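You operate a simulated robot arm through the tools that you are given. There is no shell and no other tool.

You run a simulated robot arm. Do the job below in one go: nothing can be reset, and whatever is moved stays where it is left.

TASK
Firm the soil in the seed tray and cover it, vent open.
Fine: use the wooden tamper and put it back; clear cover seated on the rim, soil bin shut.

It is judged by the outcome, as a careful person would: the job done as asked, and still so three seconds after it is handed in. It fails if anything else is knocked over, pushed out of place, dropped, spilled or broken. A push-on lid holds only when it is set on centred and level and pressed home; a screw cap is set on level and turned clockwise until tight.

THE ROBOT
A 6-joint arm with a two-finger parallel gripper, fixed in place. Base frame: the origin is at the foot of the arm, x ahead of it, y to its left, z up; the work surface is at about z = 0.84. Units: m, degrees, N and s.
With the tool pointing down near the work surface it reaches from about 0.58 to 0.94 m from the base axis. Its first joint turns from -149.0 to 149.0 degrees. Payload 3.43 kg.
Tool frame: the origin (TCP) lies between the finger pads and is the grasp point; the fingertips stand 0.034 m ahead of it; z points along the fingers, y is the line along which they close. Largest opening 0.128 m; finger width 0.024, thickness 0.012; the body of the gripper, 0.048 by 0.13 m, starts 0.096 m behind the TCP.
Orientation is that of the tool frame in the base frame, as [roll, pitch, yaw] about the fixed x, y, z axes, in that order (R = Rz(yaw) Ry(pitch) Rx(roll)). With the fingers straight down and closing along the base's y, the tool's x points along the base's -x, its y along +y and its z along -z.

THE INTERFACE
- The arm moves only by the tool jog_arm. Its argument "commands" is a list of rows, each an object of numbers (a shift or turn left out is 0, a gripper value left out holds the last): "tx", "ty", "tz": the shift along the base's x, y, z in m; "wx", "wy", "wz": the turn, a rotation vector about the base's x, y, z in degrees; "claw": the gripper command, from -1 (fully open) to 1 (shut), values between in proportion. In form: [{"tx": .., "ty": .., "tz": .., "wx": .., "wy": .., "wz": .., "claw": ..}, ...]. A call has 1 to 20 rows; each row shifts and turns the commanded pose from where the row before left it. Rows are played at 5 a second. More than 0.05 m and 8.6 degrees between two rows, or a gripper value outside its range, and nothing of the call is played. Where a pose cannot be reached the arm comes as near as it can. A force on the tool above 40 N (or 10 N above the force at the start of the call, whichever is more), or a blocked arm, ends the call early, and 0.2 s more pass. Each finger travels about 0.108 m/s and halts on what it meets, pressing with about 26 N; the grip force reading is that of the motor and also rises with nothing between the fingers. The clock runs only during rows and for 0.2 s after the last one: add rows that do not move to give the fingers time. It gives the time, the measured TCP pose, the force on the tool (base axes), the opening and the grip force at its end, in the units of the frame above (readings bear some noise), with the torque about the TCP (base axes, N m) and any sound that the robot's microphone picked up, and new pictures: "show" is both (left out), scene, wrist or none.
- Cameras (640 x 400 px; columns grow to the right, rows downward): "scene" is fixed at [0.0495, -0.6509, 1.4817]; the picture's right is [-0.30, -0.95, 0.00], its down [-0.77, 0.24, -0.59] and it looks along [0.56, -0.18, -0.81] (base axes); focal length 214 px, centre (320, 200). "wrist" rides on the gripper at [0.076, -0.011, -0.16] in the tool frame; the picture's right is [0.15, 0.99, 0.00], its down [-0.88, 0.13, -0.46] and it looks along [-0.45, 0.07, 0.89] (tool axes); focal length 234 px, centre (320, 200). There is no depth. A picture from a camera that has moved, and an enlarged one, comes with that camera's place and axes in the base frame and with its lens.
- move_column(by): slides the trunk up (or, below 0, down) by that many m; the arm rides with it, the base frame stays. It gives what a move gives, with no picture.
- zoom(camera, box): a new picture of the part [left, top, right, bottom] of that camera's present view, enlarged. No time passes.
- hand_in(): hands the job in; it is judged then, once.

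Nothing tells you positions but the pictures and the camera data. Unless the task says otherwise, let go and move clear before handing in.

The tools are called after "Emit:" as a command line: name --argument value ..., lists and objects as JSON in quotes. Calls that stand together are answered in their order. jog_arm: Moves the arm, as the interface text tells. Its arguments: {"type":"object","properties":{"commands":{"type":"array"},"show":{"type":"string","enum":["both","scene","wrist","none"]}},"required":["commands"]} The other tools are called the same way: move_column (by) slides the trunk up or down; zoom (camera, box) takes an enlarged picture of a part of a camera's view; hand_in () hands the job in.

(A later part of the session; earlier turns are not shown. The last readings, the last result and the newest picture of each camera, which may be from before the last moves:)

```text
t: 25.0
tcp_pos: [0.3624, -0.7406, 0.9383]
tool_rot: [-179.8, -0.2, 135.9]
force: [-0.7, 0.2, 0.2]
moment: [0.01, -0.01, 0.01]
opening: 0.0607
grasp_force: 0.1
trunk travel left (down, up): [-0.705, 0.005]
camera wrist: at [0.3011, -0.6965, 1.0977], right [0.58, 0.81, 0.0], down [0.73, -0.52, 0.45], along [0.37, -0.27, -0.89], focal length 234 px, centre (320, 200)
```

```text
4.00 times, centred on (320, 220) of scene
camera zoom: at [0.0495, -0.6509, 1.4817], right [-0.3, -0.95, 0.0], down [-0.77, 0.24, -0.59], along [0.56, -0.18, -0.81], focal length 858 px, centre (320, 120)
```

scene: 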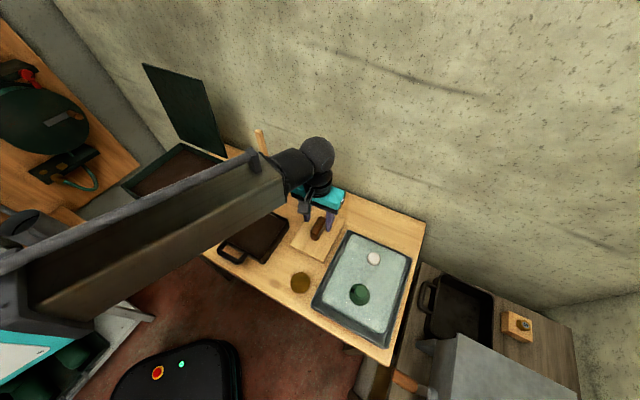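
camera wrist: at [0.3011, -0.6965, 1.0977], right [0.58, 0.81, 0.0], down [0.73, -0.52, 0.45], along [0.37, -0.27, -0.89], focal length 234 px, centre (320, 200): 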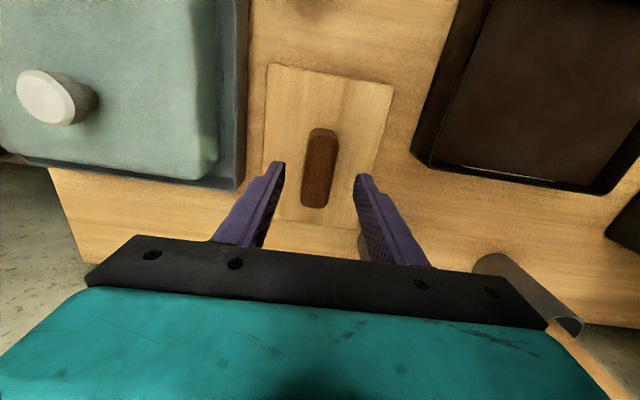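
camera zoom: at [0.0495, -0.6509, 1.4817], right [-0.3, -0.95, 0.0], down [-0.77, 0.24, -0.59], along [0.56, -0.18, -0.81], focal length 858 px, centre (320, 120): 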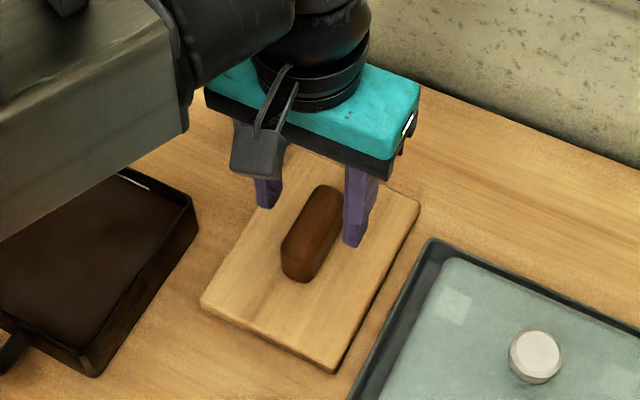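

The fingers straddle the handle evenly. I'll go down to grip depth and close.

Emit:
jog_arm --commands '[{"tz": -0.02}, {"tz": -0.015}, {"tz": -0.008}, {}, {"claw": 1}, {"claw": 1}, {"claw": 1}, {"claw": 1}]'

Emit:
zoom --camera "wrist" --box '[200, 80, 440, 250]'

Emit:
zoom --camera "scene" --box '[270, 170, 370, 270]'

```text
t: 26.8
tcp_pos: [0.3624, -0.7435, 0.8949]
tool_rot: [-179.7, -0.2, 135.8]
force: [1.0, -0.2, 0.2]
moment: [-0.05, -0.18, -0.05]
opening: 0.0279
grasp_force: 25.7
trunk travel left (down, up): [-0.705, 0.005]
camera wrist: at [0.301, -0.6976, 1.0553], right [0.58, 0.81, 0.0], down [0.73, -0.52, 0.45], along [0.37, -0.27, -0.89], focal length 234 px, centre (320, 200)
```

scene: 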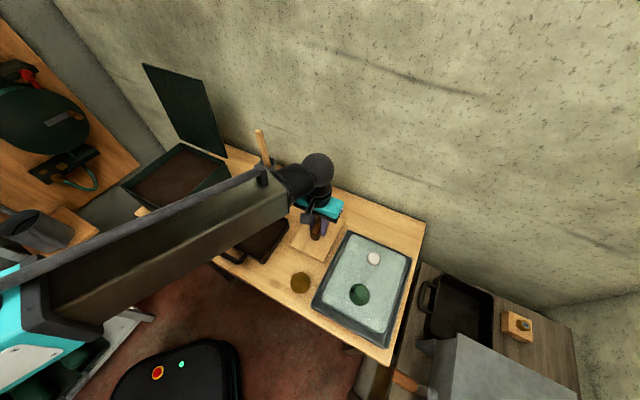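
wrist: 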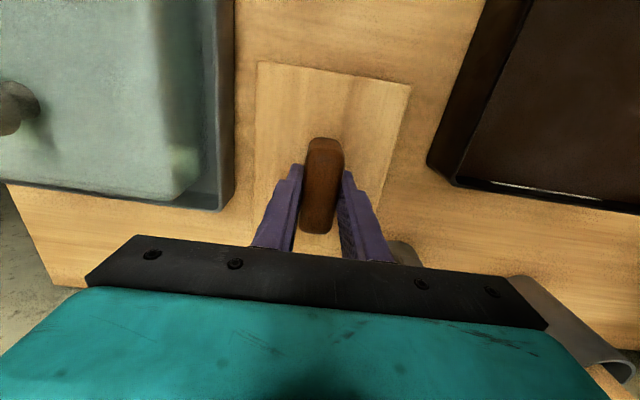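

```text
2.35 times, centred on (320, 165) of wrist
camera zoom: at [0.301, -0.6976, 1.0553], right [0.58, 0.81, 0.0], down [0.73, -0.52, 0.45], along [0.37, -0.27, -0.89], focal length 551 px, centre (320, 282)
```

zoom: 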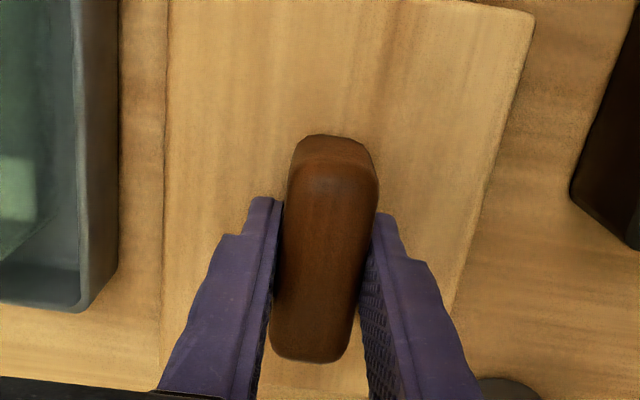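

```text
4.00 times, centred on (320, 220) of scene
camera zoom: at [0.0495, -0.6509, 1.4817], right [-0.3, -0.95, 0.0], down [-0.77, 0.24, -0.59], along [0.56, -0.18, -0.81], focal length 858 px, centre (320, 120)
```

zoom: 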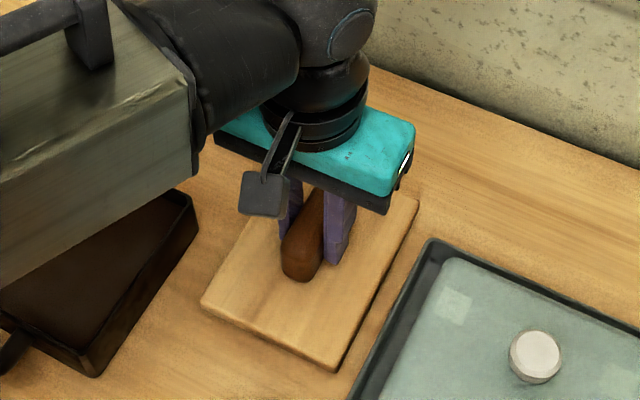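

The tamper handle is gripped (opening 0.028, force 25.7 N). Next I'll lift it, turn it 90° and carry it above the seed tray.

Emit:
jog_arm --commands '[{"tz": 0.01}, {"tz": 0.03}, {"tz": 0.04}, {"tz": 0.05}, {"tx": 0.0, "ty": 0.0, "wz": 8}, {"tx": 0.007, "ty": 0.0208, "wz": 8}, {"tx": 0.007, "ty": 0.0208, "wz": 8}, {"tx": 0.007, "ty": 0.0208, "wz": 8}, {"tx": 0.007, "ty": 0.0208, "wz": 8}, {"tx": 0.007, "ty": 0.0208, "wz": 8}, {"tx": 0.007, "ty": 0.0208, "wz": 8}, {"tx": 0.007, "ty": 0.0208, "wz": 8}, {"tx": 0.007, "ty": 0.0208, "wz": 8}, {"tx": 0.007, "ty": 0.0208, "wz": 8}, {"tx": 0.0069, "ty": 0.0206, "wz": 8}, {"wz": 1.3}, {}, {}]'

Emit:
zoom --camera "wrist" --box '[160, 30, 480, 250]'

Emit:
zoom --camera "scene" --box '[190, 150, 350, 280]'

```text
t: 30.6
tcp_pos: [0.4331, -0.5334, 1.0255]
tool_rot: [-179.9, -0.2, -134.7]
force: [-0.1, -0.1, -1.6]
moment: [0.05, 0.01, 0.0]
opening: 0.028
grasp_force: 25.5
trunk travel left (down, up): [-0.705, 0.005]
camera wrist: at [0.3873, -0.5946, 1.1852], right [-0.81, 0.59, 0.0], down [0.53, 0.72, 0.45], along [0.27, 0.36, -0.89], focal length 234 px, centre (320, 200)
```

scene: 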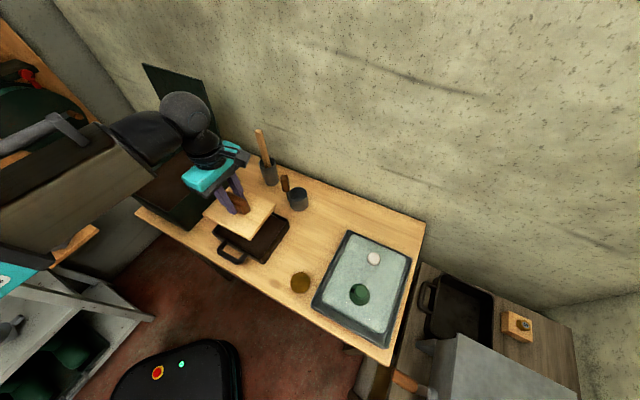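
wrist: 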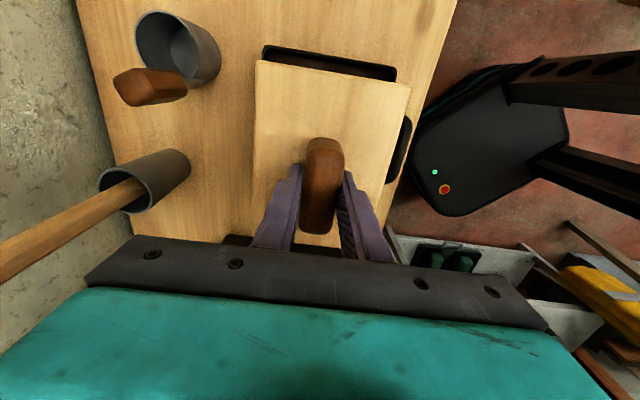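

```text
1.82 times, centred on (320, 140) of wrist
camera zoom: at [0.3873, -0.5946, 1.1852], right [-0.81, 0.59, 0.0], down [0.53, 0.72, 0.45], along [0.27, 0.36, -0.89], focal length 426 px, centre (320, 309)
```

zoom: 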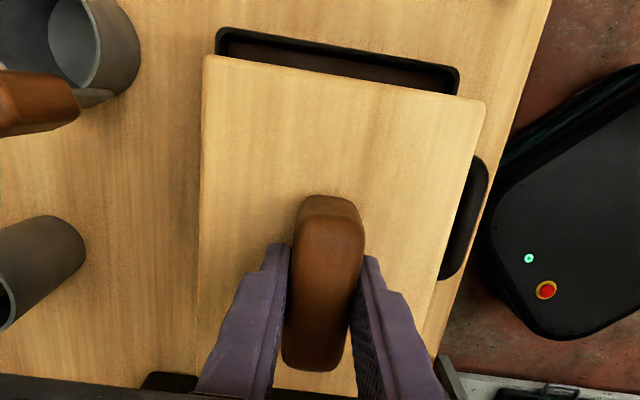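

```text
3.08 times, centred on (270, 215) of scene
camera zoom: at [0.0495, -0.6509, 1.4817], right [-0.3, -0.95, 0.0], down [-0.77, 0.24, -0.59], along [0.56, -0.18, -0.81], focal length 660 px, centre (474, 154)
```

zoom: 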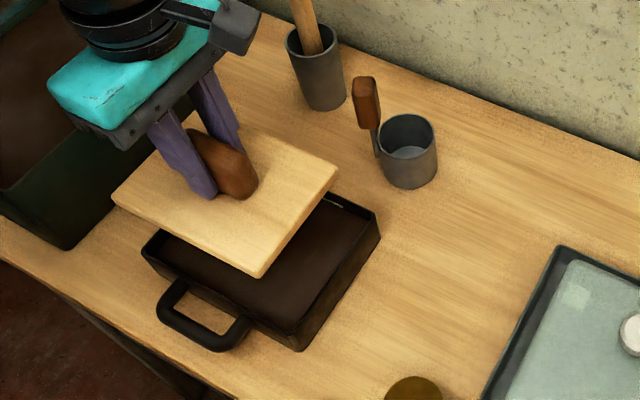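

The tamper is over the tray, but the small cup with the brown-handled tool has shifted a few centimetres. The plate must have brushed the tall handle. I'll look closely at it before going on.

Emit:
zoom --camera "scene" --box '[260, 160, 330, 220]'

Emit:
zoom --camera "wrist" --box '[70, 0, 260, 240]'

Emit:
zoom --camera "scene" --box '[240, 110, 440, 370]'

```text
6.67 times, centred on (295, 190) of scene
camera zoom: at [0.0495, -0.6509, 1.4817], right [-0.3, -0.95, 0.0], down [-0.77, 0.24, -0.59], along [0.56, -0.18, -0.81], focal length 1430 px, centre (487, 267)
```

zoom: 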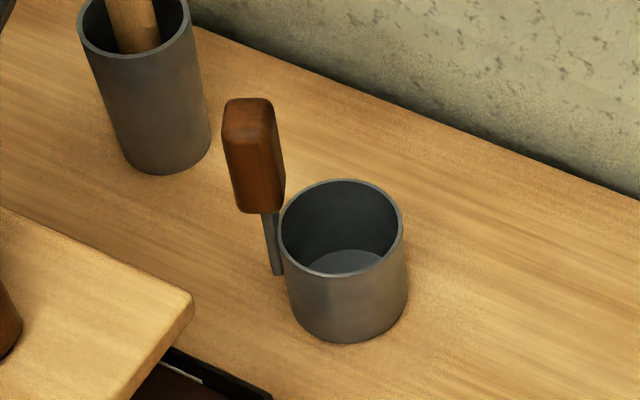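

```text
1.67 times, centred on (165, 120) of wrist
camera zoom: at [0.3873, -0.5946, 1.1852], right [-0.81, 0.59, 0.0], down [0.53, 0.72, 0.45], along [0.27, 0.36, -0.89], focal length 390 px, centre (578, 333)
```

zoom: 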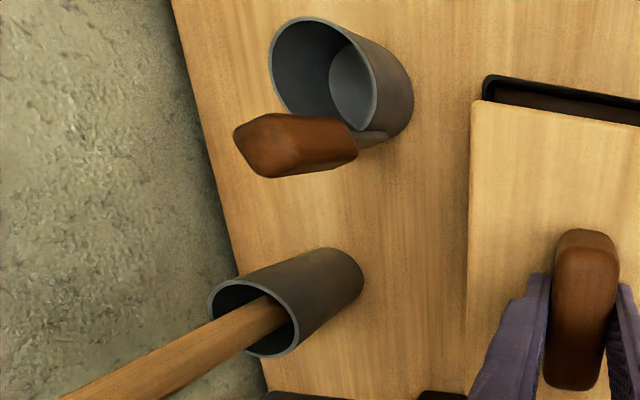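

```text
1.54 times, centred on (340, 240) of scene
camera zoom: at [0.0495, -0.6509, 1.4817], right [-0.3, -0.95, 0.0], down [-0.77, 0.24, -0.59], along [0.56, -0.18, -0.81], focal length 330 px, centre (289, 138)
```

zoom: 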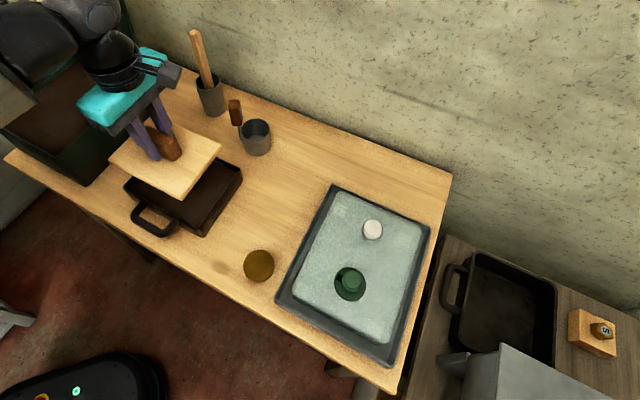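

The "tool" is a handle fixed to the side of the cup, so the cup is one piece. It's still upright but has moved about 3 cm and turned about 70°; I'll put it back afterwards. For now I'll nudge the tamper into alignment and lower it to just above the tray rim.

Emit:
jog_arm --commands '[{"tx": -0.0025, "ty": -0.0042, "tz": -0.02}, {"tz": -0.03}, {"tz": -0.025}, {}]'

Emit:
zoom --camera "wrist" --box '[200, 20, 440, 250]'

Emit:
zoom --camera "scene" --box '[200, 180, 310, 270]'

```text
t: 31.6
tcp_pos: [0.4288, -0.5391, 0.9524]
tool_rot: [-179.9, -0.1, -134.8]
force: [0.0, -0.8, -0.9]
moment: [0.02, -0.01, -0.01]
opening: 0.0278
grasp_force: 25.8
trunk travel left (down, up): [-0.705, 0.005]
camera wrist: at [0.3839, -0.5992, 1.1114], right [-0.81, 0.59, 0.0], down [0.53, 0.72, 0.45], along [0.27, 0.36, -0.89], focal length 234 px, centre (320, 200)
```

scene: 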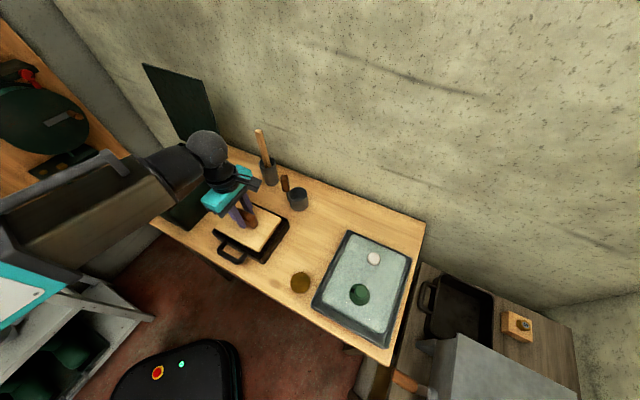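
wrist: 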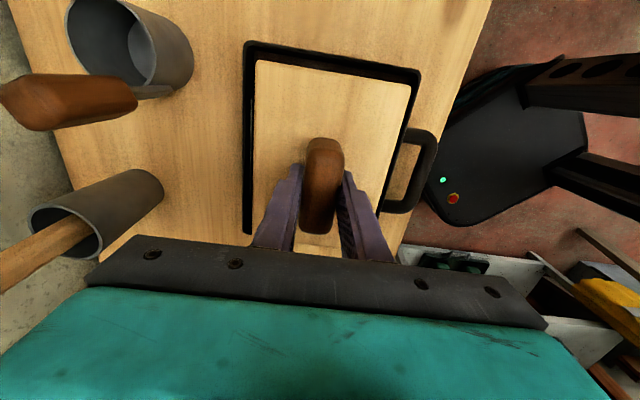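

```text
1.74 times, centred on (320, 135) of wrist
camera zoom: at [0.3839, -0.5992, 1.1114], right [-0.81, 0.59, 0.0], down [0.53, 0.72, 0.45], along [0.27, 0.36, -0.89], focal length 407 px, centre (320, 313)
```

zoom: 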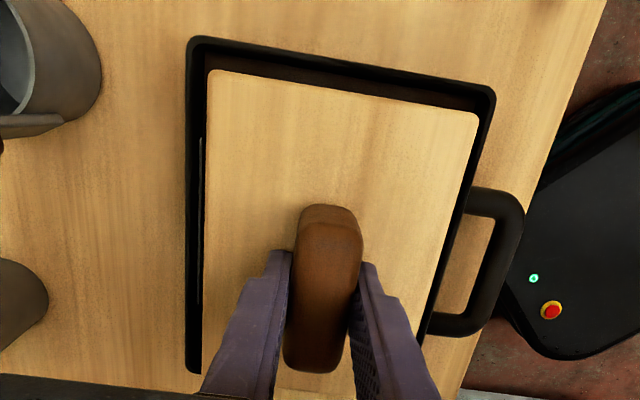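

```text
4.44 times, centred on (255, 225) of scene
camera zoom: at [0.0495, -0.6509, 1.4817], right [-0.3, -0.95, 0.0], down [-0.77, 0.24, -0.59], along [0.56, -0.18, -0.81], focal length 953 px, centre (609, 89)
```

zoom: 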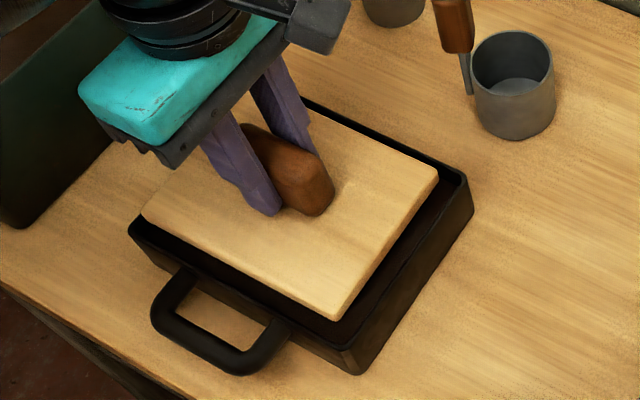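

The plate is centred within about 1 mm of the tray. I'll lower it slowly toward the soil, watching the force.

Emit:
jog_arm --commands '[{"tz": -0.006, "wz": -0.5}, {"tz": -0.006}, {"tz": -0.005}, {"tz": -0.004}, {}]' --show "none"

Emit:
jog_arm --commands '[{"tz": -0.003}, {"tz": -0.003}, {"tz": -0.002}, {}]'

Emit:
zoom --camera "wrist" --box '[200, 20, 440, 250]'

Emit:
zoom --camera "scene" --box '[200, 180, 310, 270]'

```text
t: 32.8
tcp_pos: [0.4276, -0.5389, 0.9291]
tool_rot: [-179.8, -0.1, -135.3]
force: [-1.0, 0.0, -2.2]
moment: [-0.01, -0.03, 0.02]
opening: 0.0278
grasp_force: 26.1
trunk travel left (down, up): [-0.705, 0.005]
```

```text
t: 33.8
tcp_pos: [0.429, -0.5399, 0.923]
tool_rot: [-179.6, -0.3, -135.2]
force: [2.6, -3.0, 20.1]
moment: [0.71, 0.7, -0.05]
opening: 0.0281
grasp_force: 26.4
trunk travel left (down, up): [-0.705, 0.005]
camera wrist: at [0.3836, -0.5992, 1.0827], right [-0.8, 0.6, -0.01], down [0.53, 0.72, 0.45], along [0.27, 0.36, -0.89], focal length 234 px, centre (320, 200)
```

scene: 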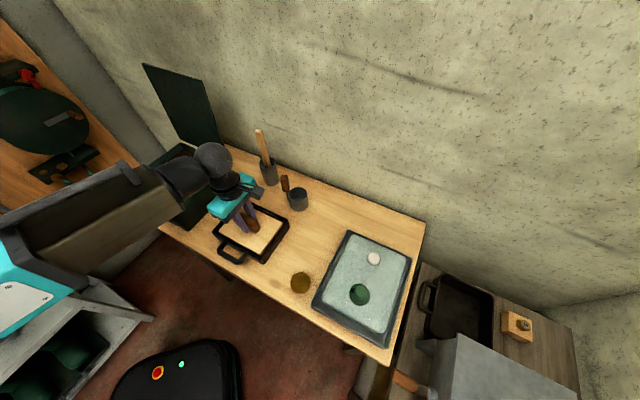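
wrist: 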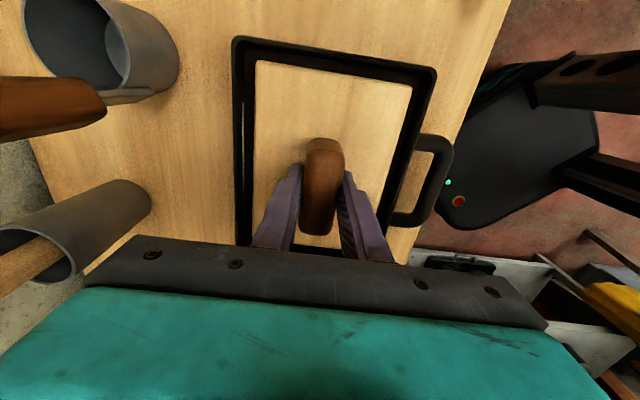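

```text
1.74 times, centred on (320, 135) of wrist
camera zoom: at [0.3836, -0.5992, 1.0827], right [-0.8, 0.6, -0.01], down [0.53, 0.72, 0.45], along [0.27, 0.36, -0.89], focal length 407 px, centre (320, 313)
```

zoom: 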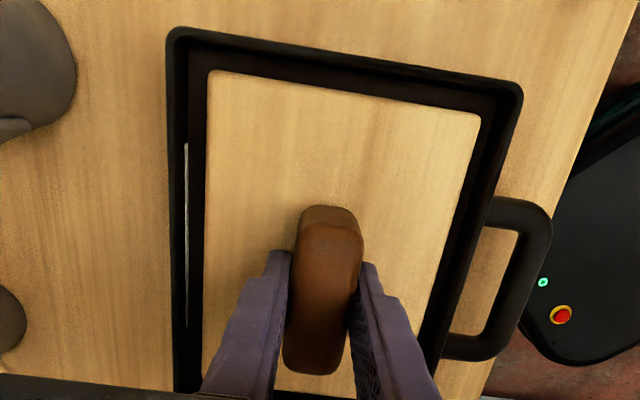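

```text
4.44 times, centred on (255, 225) of scene
camera zoom: at [0.0495, -0.6509, 1.4817], right [-0.3, -0.95, 0.0], down [-0.77, 0.24, -0.59], along [0.56, -0.18, -0.81], focal length 953 px, centre (609, 89)
```

zoom: 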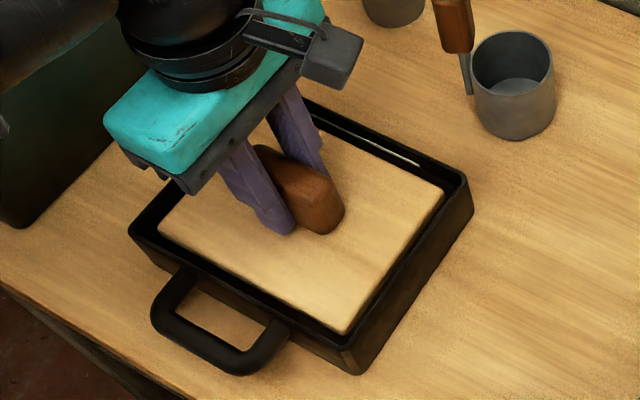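

The plate met the soil with about 20 N, slightly off-centre toward the handle side. I'll press further in small steps, staying under the force limit.

Emit:
jog_arm --commands '[{"tz": -0.0015}, {}, {"tz": -0.0015}, {}]' --show "none"

```text
t: 34.8
tcp_pos: [0.4285, -0.5394, 0.9205]
tool_rot: [-179.7, -0.3, -135.4]
force: [3.5, -4.7, 19.5]
moment: [0.44, 0.51, 0.01]
opening: 0.0275
grasp_force: 26.2
trunk travel left (down, up): [-0.705, 0.005]
```

The soil is giving at a steady 20 N or so, which means it's compressing. I'll keep pressing.

Emit:
jog_arm --commands '[{"tz": -0.002}, {}, {"tz": -0.002}, {}]' --show "none"

Emit:
jog_arm --commands '[{"tz": -0.002}, {}, {}]'

Emit:
zoom --camera "scene" --box '[200, 180, 310, 270]'

Emit:
zoom --camera "wrist" --box '[200, 20, 440, 250]'

```text
t: 35.5
tcp_pos: [0.4292, -0.5396, 0.9187]
tool_rot: [-179.6, -0.3, -135.3]
force: [-1.3, 1.6, 17.2]
moment: [1.09, 0.73, -0.02]
opening: 0.0278
grasp_force: 26.0
trunk travel left (down, up): [-0.705, 0.005]
stopped in row 3: the force on the tool passed its limit at 42 N (the readings are from after the stop); the commanded pose is now the measured one
```

```text
t: 36.3
tcp_pos: [0.4278, -0.5393, 0.9197]
tool_rot: [-179.4, -0.4, -135.3]
force: [-2.7, 4.0, 21.4]
moment: [1.35, 0.97, -0.09]
opening: 0.0278
grasp_force: 25.6
trunk travel left (down, up): [-0.705, 0.005]
stopped in row 3: the force on the tool passed its limit at 41 N (the readings are from after the stop); the commanded pose is now the measured one
camera wrist: at [0.3832, -0.5985, 1.0788], right [-0.8, 0.6, -0.01], down [0.53, 0.72, 0.45], along [0.28, 0.36, -0.89], focal length 234 px, centre (320, 200)
```

scene: 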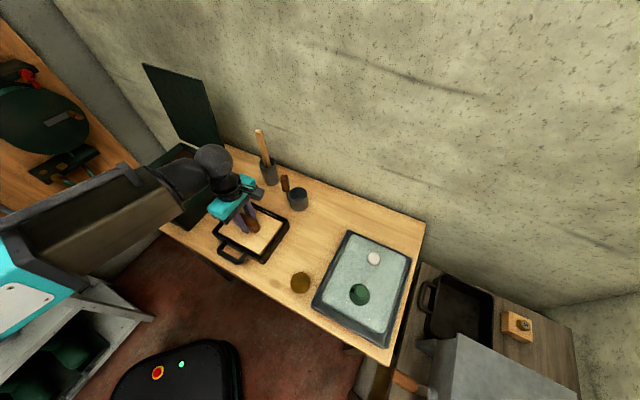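
wrist: 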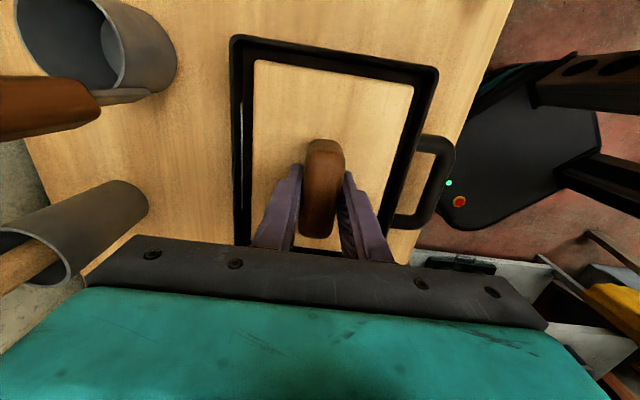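

```text
4.44 times, centred on (255, 225) of scene
camera zoom: at [0.0495, -0.6509, 1.4817], right [-0.3, -0.95, 0.0], down [-0.77, 0.24, -0.59], along [0.56, -0.18, -0.81], focal length 953 px, centre (609, 89)
```

zoom: 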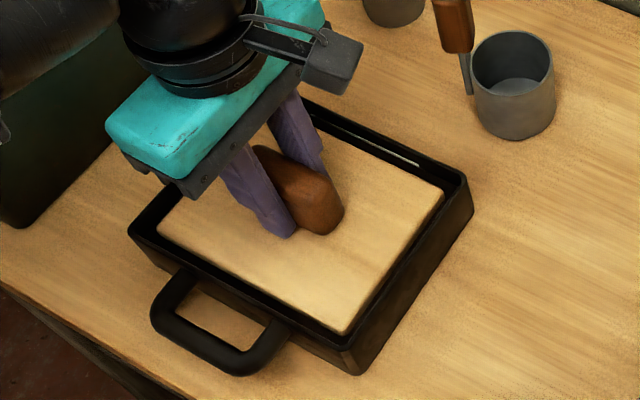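

```text
1.74 times, centred on (320, 135) of wrist
camera zoom: at [0.3832, -0.5985, 1.0788], right [-0.8, 0.6, -0.01], down [0.53, 0.72, 0.45], along [0.28, 0.36, -0.89], focal length 407 px, centre (320, 313)
```

zoom: 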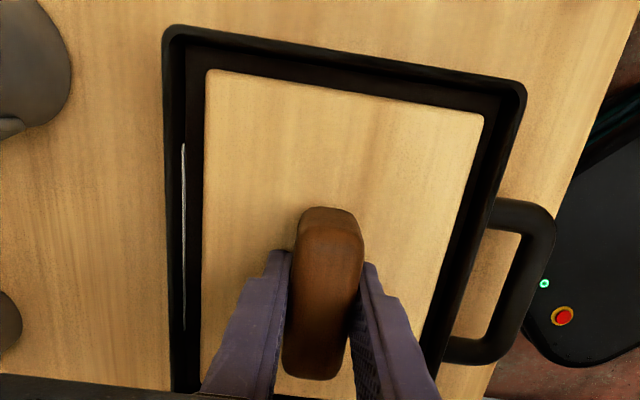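

The press reached about 42 N, but the torque shows it bearing mostly on the robot-side edge. I'll ease off, tilt about 1° to load the wall side, and press again so the soil firms evenly.

Emit:
jog_arm --commands '[{"tz": 0.003}, {"wx": 0.6, "wy": 0.6}, {}]' --show "none"

Emit:
jog_arm --commands '[{"tz": -0.002}, {"tz": -0.001}, {}]' --show "none"

```text
t: 37.1
tcp_pos: [0.4306, -0.5407, 0.9191]
tool_rot: [179.7, -0.3, -135.3]
force: [0.2, -0.2, 5.6]
moment: [-0.32, -0.46, 0.04]
opening: 0.0276
grasp_force: 26.4
trunk travel left (down, up): [-0.705, 0.005]
```

```text
t: 37.9
tcp_pos: [0.4292, -0.5401, 0.9189]
tool_rot: [179.7, -0.2, -135.3]
force: [5.2, -4.3, 21.8]
moment: [-0.47, -0.85, 0.04]
opening: 0.0279
grasp_force: 24.9
trunk travel left (down, up): [-0.705, 0.005]
```

The wall side is now carrying the load. A little more pressure, then I'll level the plate for a last even press.

Emit:
jog_arm --commands '[{"tz": -0.0015}, {}, {}]' --show "none"

Emit:
jog_arm --commands '[{"wx": -0.25, "wy": -0.3}, {"tz": -0.001}, {}, {}]' --show "scene"

Emit:
zoom --camera "scene" --box '[200, 180, 310, 270]'

```text
t: 38.6
tcp_pos: [0.4309, -0.5415, 0.9199]
tool_rot: [179.9, -0.3, -135.2]
force: [-2.4, 2.3, 14.3]
moment: [0.4, -0.11, 0.07]
opening: 0.0278
grasp_force: 25.8
trunk travel left (down, up): [-0.705, 0.005]
stopped in row 3: the force on the tool passed its limit at 41 N (the readings are from after the stop); the commanded pose is now the measured one
```

```text
t: 39.6
tcp_pos: [0.4291, -0.5414, 0.919]
tool_rot: [-179.7, -0.2, -135.3]
force: [-3.5, 1.8, 36.2]
moment: [1.39, 1.06, 0.08]
opening: 0.0277
grasp_force: 26.4
trunk travel left (down, up): [-0.705, 0.005]
```

scene: 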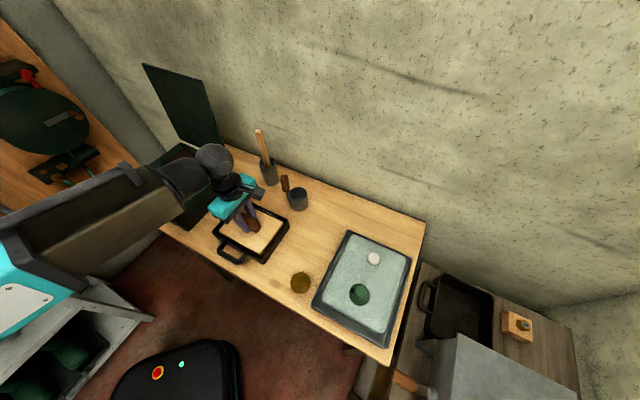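

```text
4.44 times, centred on (255, 225) of scene
camera zoom: at [0.0495, -0.6509, 1.4817], right [-0.3, -0.95, 0.0], down [-0.77, 0.24, -0.59], along [0.56, -0.18, -0.81], focal length 953 px, centre (609, 89)
```

zoom: 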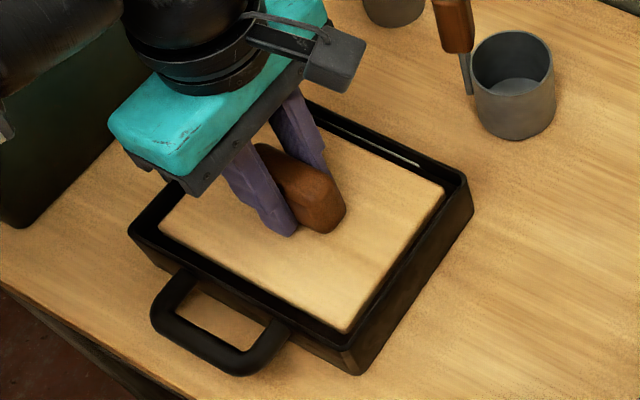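

The plate has bottomed out firmly at z 0.919 under 36 N. I'll lift straight up and look at the soil.

Emit:
jog_arm --commands '[{"tz": 0.004}, {"tz": 0.01}, {"tz": 0.03}, {"tz": 0.04}, {"tz": 0.05}, {"tz": 0.03}, {}]'

Emit:
zoom --camera "scene" --box '[190, 130, 340, 280]'

Emit:
zoom --camera "wrist" --box '[70, 0, 480, 250]'

```text
t: 41.2
tcp_pos: [0.4316, -0.5428, 1.0783]
tool_rot: [-179.9, -0.2, -135.3]
force: [0.5, -0.6, -2.2]
moment: [-0.02, 0.03, 0.02]
opening: 0.0275
grasp_force: 25.9
trunk travel left (down, up): [-0.705, 0.005]
camera wrist: at [0.3869, -0.6023, 1.2384], right [-0.8, 0.6, 0.0], down [0.53, 0.71, 0.45], along [0.27, 0.36, -0.89], focal length 234 px, centre (320, 200)
```

scene: 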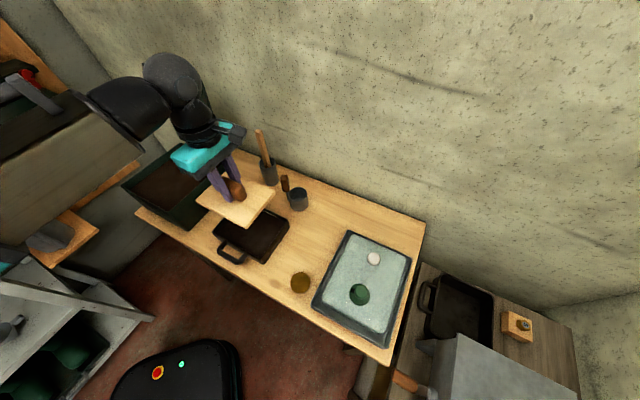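
wrist: 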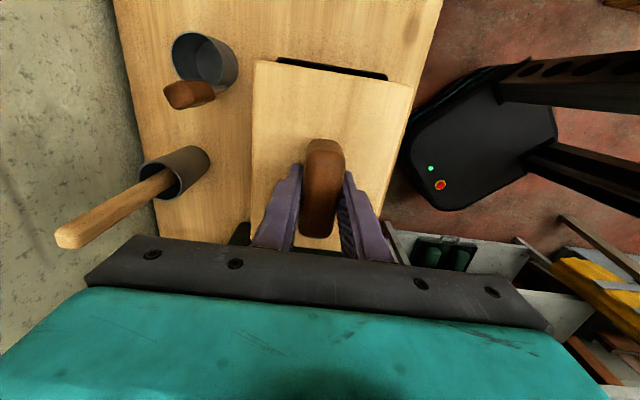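

```text
2.67 times, centred on (265, 205) of scene
camera zoom: at [0.0495, -0.6509, 1.4817], right [-0.3, -0.95, 0.0], down [-0.77, 0.24, -0.59], along [0.56, -0.18, -0.81], focal length 572 px, centre (467, 187)
```

zoom: 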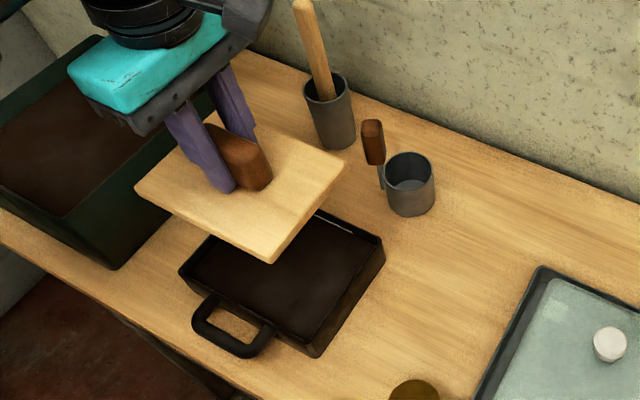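

```text
1.56 times, centred on (275, 125) of wrist
camera zoom: at [0.3869, -0.6023, 1.2384], right [-0.8, 0.6, 0.0], down [0.53, 0.71, 0.45], along [0.27, 0.36, -0.89], focal length 366 px, centre (390, 317)
```

zoom: 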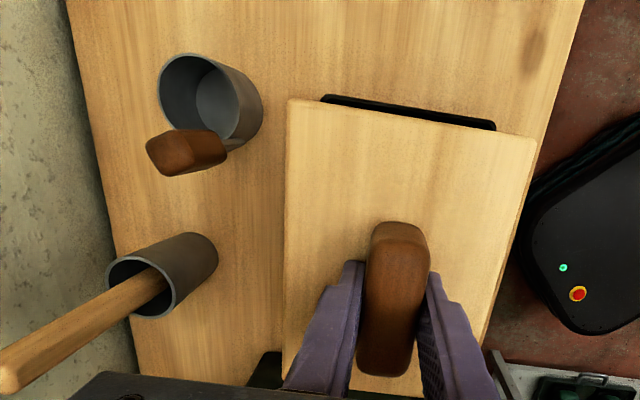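

The soil is pressed down evenly. I'll raise the tamper well above the cup's handle (top near z 1.0), turn it back and carry it over its original spot.

Emit:
jog_arm --commands '[{"tz": 0.025}, {"tz": 0.025}, {"tx": -0.00626, "ty": -0.0183, "wz": -8.08}, {"tx": -0.00626, "ty": -0.0183, "wz": -8.08}, {"tx": -0.00626, "ty": -0.0183, "wz": -8.08}, {"tx": -0.00626, "ty": -0.0183, "wz": -8.08}, {"tx": -0.00626, "ty": -0.0183, "wz": -8.08}, {"tx": -0.00626, "ty": -0.0183, "wz": -8.08}, {"tx": -0.00626, "ty": -0.0183, "wz": -8.08}, {"tx": -0.00626, "ty": -0.0183, "wz": -8.08}, {"tx": -0.00626, "ty": -0.0183, "wz": -8.08}, {"tx": -0.00626, "ty": -0.0183, "wz": -8.08}, {"tx": -0.00626, "ty": -0.0183, "wz": -8.08}, {}, {}]'

Emit:
zoom --camera "scene" --box '[190, 170, 370, 280]'

```text
t: 44.4
tcp_pos: [0.3613, -0.7403, 1.1295]
tool_rot: [-179.8, -0.3, 135.8]
force: [0.3, 0.4, -2.1]
moment: [0.01, -0.01, -0.01]
opening: 0.0276
grasp_force: 25.9
trunk travel left (down, up): [-0.705, 0.005]
camera wrist: at [0.3003, -0.6949, 1.2896], right [0.58, 0.81, 0.0], down [0.72, -0.52, 0.45], along [0.36, -0.27, -0.89], focal length 234 px, centre (320, 200)
```

scene: 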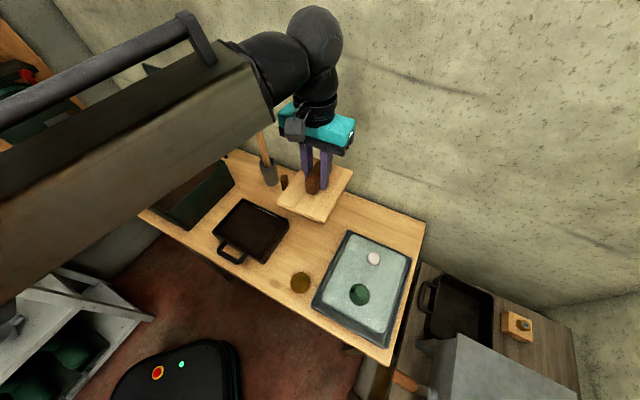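
wrist: 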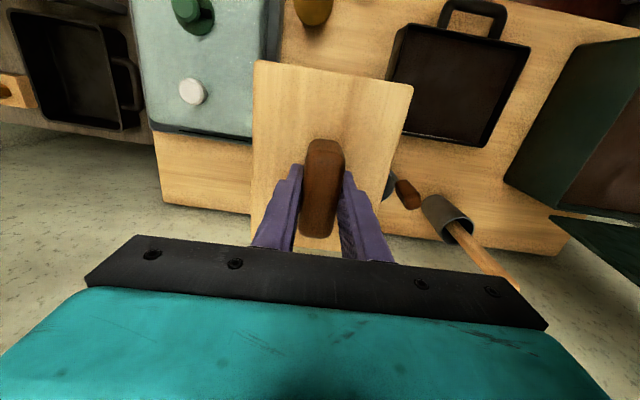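

```text
3.56 times, centred on (280, 225) of scene
camera zoom: at [0.0495, -0.6509, 1.4817], right [-0.3, -0.95, 0.0], down [-0.77, 0.24, -0.59], along [0.56, -0.18, -0.81], focal length 763 px, centre (462, 111)
```

zoom: 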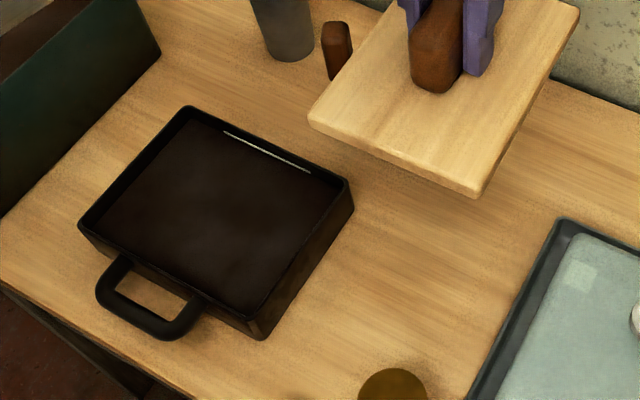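

The soil looks darker and sits lower, and the white line on the tray wall is now exposed. I'll lower the tamper back onto its original place.

Emit:
jog_arm --commands '[{"tz": -0.04}, {"tz": -0.05}, {"tz": -0.05}, {"tz": -0.04}, {"tz": -0.03}, {"tz": -0.01}, {}]'

Emit:
zoom --camera "wrist" --box '[160, 0, 480, 250]'

Emit:
zoom --camera "scene" --box '[250, 160, 370, 280]'

```text
t: 46.0
tcp_pos: [0.361, -0.7418, 0.9088]
tool_rot: [-179.8, -0.2, 135.8]
force: [-0.8, 0.3, -2.5]
moment: [0.0, -0.02, -0.01]
opening: 0.0276
grasp_force: 26.0
trunk travel left (down, up): [-0.705, 0.005]
camera wrist: at [0.3, -0.6967, 1.0695], right [0.58, 0.81, 0.0], down [0.73, -0.52, 0.45], along [0.36, -0.27, -0.89], focal length 234 px, centre (320, 200)
```

scene: 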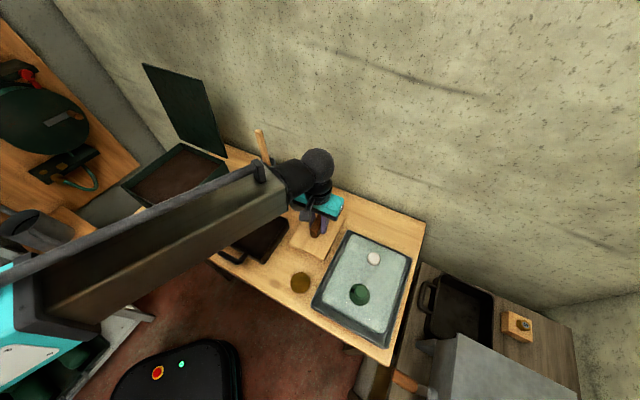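
wrist: 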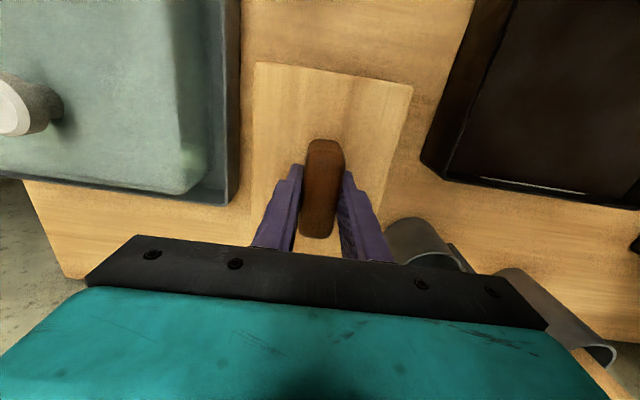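

```text
1.60 times, centred on (320, 125) of wrist
camera zoom: at [0.3, -0.6967, 1.0695], right [0.58, 0.81, 0.0], down [0.73, -0.52, 0.45], along [0.36, -0.27, -0.89], focal length 375 px, centre (320, 320)
```

zoom: 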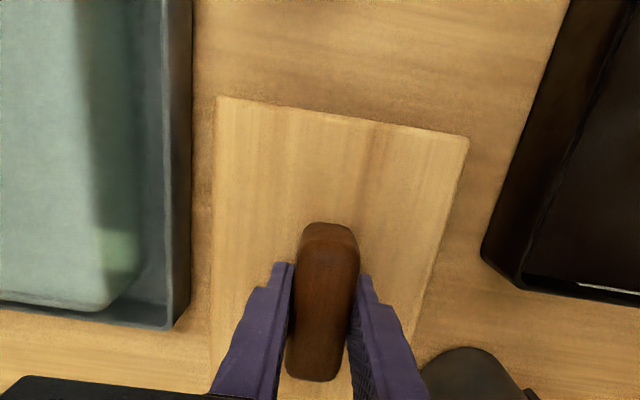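

```text
3.33 times, centred on (310, 220) of scene
camera zoom: at [0.0495, -0.6509, 1.4817], right [-0.3, -0.95, 0.0], down [-0.77, 0.24, -0.59], along [0.56, -0.18, -0.81], focal length 715 px, centre (353, 133)
```

zoom: 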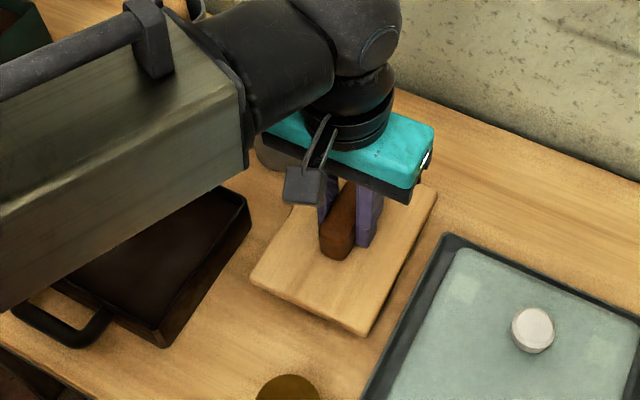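

It's lined up over its original spot. I'll set it down gently and check the contact.

Emit:
jog_arm --commands '[{"tz": -0.006}, {"tz": -0.004}, {"tz": -0.002}, {"tz": -0.001}, {}]' --show "none"

```text
t: 47.2
tcp_pos: [0.3604, -0.7429, 0.8974]
tool_rot: [-179.7, -0.2, 135.9]
force: [-0.8, 0.3, -2.1]
moment: [0.0, 0.04, 0.05]
opening: 0.0277
grasp_force: 26.0
trunk travel left (down, up): [-0.705, 0.005]
```

Emit:
jog_arm --commands '[{"tz": -0.001}, {"tz": -0.001}, {}]' --show "none"

```text
t: 48.0
tcp_pos: [0.361, -0.7426, 0.8944]
tool_rot: [-179.8, -0.3, 135.8]
force: [0.2, 0.6, -1.8]
moment: [0.0, 0.01, 0.0]
opening: 0.0277
grasp_force: 26.4
trunk travel left (down, up): [-0.705, 0.005]
```

There's still no contact, so the tamper probably slid slightly up in the grip. I'll continue in small steps.

Emit:
jog_arm --commands '[{"tz": -0.001}, {"tz": -0.001}, {}]' --show "none"

Emit:
jog_arm --commands '[{"tz": -0.001}, {}, {}]' --show "scene"

Emit:
zoom --camera "scene" --box '[280, 180, 360, 260]'

```text
t: 48.8
tcp_pos: [0.3611, -0.7432, 0.8933]
tool_rot: [-179.8, -0.2, 135.9]
force: [0.0, 0.5, -2.6]
moment: [0.0, 0.0, -0.01]
opening: 0.0278
grasp_force: 26.1
trunk travel left (down, up): [-0.705, 0.005]
```

```text
t: 49.6
tcp_pos: [0.3628, -0.7429, 0.8917]
tool_rot: [-179.8, -0.3, 135.8]
force: [-0.7, 0.5, -1.7]
moment: [-0.01, 0.01, -0.03]
opening: 0.0281
grasp_force: 26.2
trunk travel left (down, up): [-0.705, 0.005]
```

scene: 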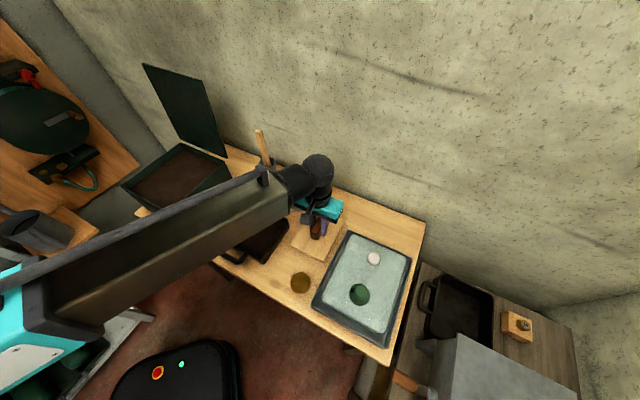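

```text
5.00 times, centred on (320, 220) of scene
camera zoom: at [0.0495, -0.6509, 1.4817], right [-0.3, -0.95, 0.0], down [-0.77, 0.24, -0.59], along [0.56, -0.18, -0.81], focal length 1072 px, centre (320, 100)
```

zoom: 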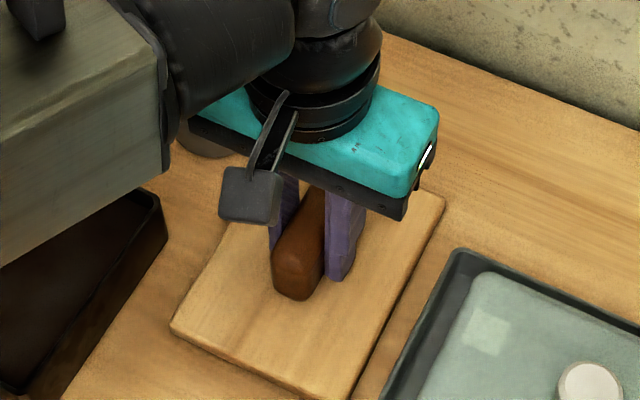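

Emit:
jog_arm --commands '[{"tz": -0.001}, {}, {"tz": -0.001}, {}]' --show "none"

Emit:
jog_arm --commands '[{"tz": -0.001}, {}, {"tz": -0.001}, {}]' --show "none"

```text
t: 50.6
tcp_pos: [0.3622, -0.7439, 0.8893]
tool_rot: [-179.7, -0.3, 135.9]
force: [0.1, -2.7, 4.2]
moment: [0.48, 0.12, 0.07]
opening: 0.0278
grasp_force: 25.8
trunk travel left (down, up): [-0.705, 0.005]
```

```text
t: 51.6
tcp_pos: [0.3628, -0.743, 0.8891]
tool_rot: [-179.7, -0.2, 135.7]
force: [2.0, -9.7, 24.5]
moment: [0.98, -0.33, -0.08]
opening: 0.0277
grasp_force: 25.9
trunk travel left (down, up): [-0.705, 0.005]
```

Contact is at z 0.889 and the tamper is on the bench. I'll ease the pressure, open the fingers slightly and lift away.

Emit:
jog_arm --commands '[{"tz": 0.002}, {}, {"claw": 0.3}, {"claw": 0.1}, {"claw": 0.05}, {}, {"tz": 0.01}, {"tz": 0.03}, {"tz": 0.04}, {"tz": 0.05}, {"tz": 0.04}, {"tz": 0.02}, {}]'

Emit:
zoom --camera "wrist" --box '[260, 60, 400, 200]'

Emit:
zoom --camera "scene" --box '[200, 160, 360, 280]'

Emit:
zoom --camera "wrist" --box '[330, 130, 530, 280]'

```text
t: 54.4
tcp_pos: [0.3599, -0.747, 1.0824]
tool_rot: [-179.8, -0.3, 135.8]
force: [0.6, -0.7, -0.3]
moment: [-0.03, 0.01, -0.01]
opening: 0.0604
grasp_force: 0.0
trunk travel left (down, up): [-0.705, 0.005]
camera wrist: at [0.3004, -0.7018, 1.242], right [0.58, 0.81, 0.0], down [0.73, -0.52, 0.45], along [0.36, -0.27, -0.89], focal length 234 px, centre (320, 200)
```

scene: 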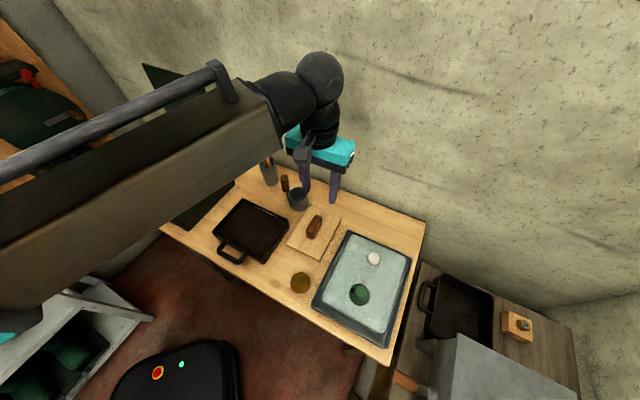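
wrist: 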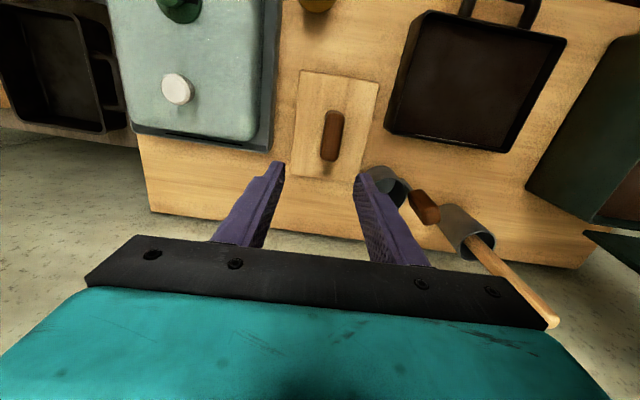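

```text
2.86 times, centred on (330, 130) of wrist
camera zoom: at [0.3004, -0.7018, 1.242], right [0.58, 0.81, 0.0], down [0.73, -0.52, 0.45], along [0.36, -0.27, -0.89], focal length 669 px, centre (291, 400)
```

zoom: 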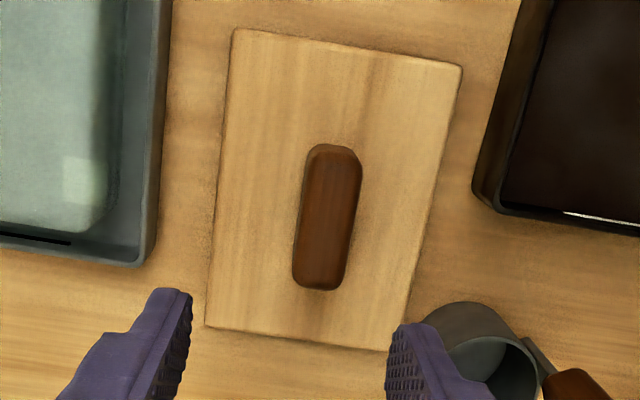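

```text
3.33 times, centred on (280, 220) of scene
camera zoom: at [0.0495, -0.6509, 1.4817], right [-0.3, -0.95, 0.0], down [-0.77, 0.24, -0.59], along [0.56, -0.18, -0.81], focal length 715 px, centre (453, 133)
```

zoom: 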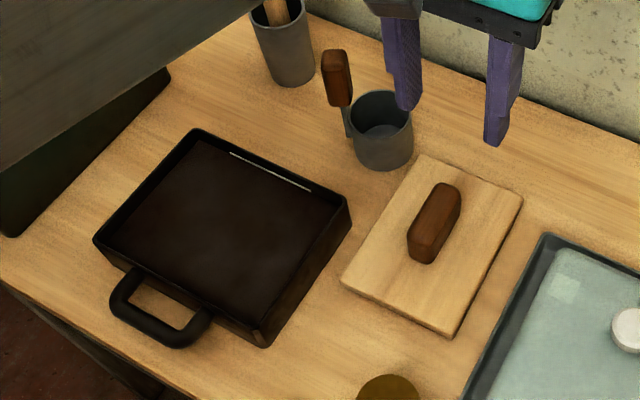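

```text
2.67 times, centred on (430, 205) of wrist
camera zoom: at [0.3004, -0.7018, 1.242], right [0.58, 0.81, 0.0], down [0.73, -0.52, 0.45], along [0.36, -0.27, -0.89], focal length 624 px, centre (27, 187)
```

zoom: 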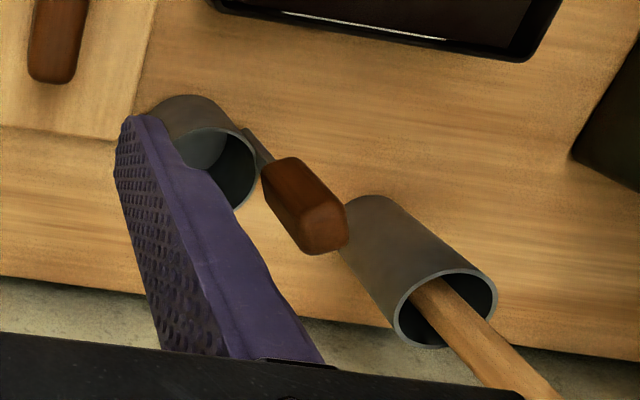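

The tamper slid about 13 mm along the bench toward the cup during release, probably dragged by a fingertip. I'll re-read the pose and then re-grip it to put it back exactly.

Emit:
jog_arm --commands '[{}, {}]' --show "none"

Emit:
jog_arm --commands '[{}]' --show "none"

```text
t: 55.0
tcp_pos: [0.3604, -0.7468, 1.0821]
tool_rot: [-179.7, -0.3, 135.9]
force: [-0.3, -0.7, -0.2]
moment: [-0.01, -0.02, 0.0]
opening: 0.061
grasp_force: 0.0
trunk travel left (down, up): [-0.705, 0.005]
```

```text
t: 55.4
tcp_pos: [0.3614, -0.7474, 1.0817]
tool_rot: [-179.8, -0.2, 135.9]
force: [0.0, -0.2, 0.7]
moment: [-0.01, -0.01, 0.02]
opening: 0.0608
grasp_force: 0.0
trunk travel left (down, up): [-0.705, 0.005]
```

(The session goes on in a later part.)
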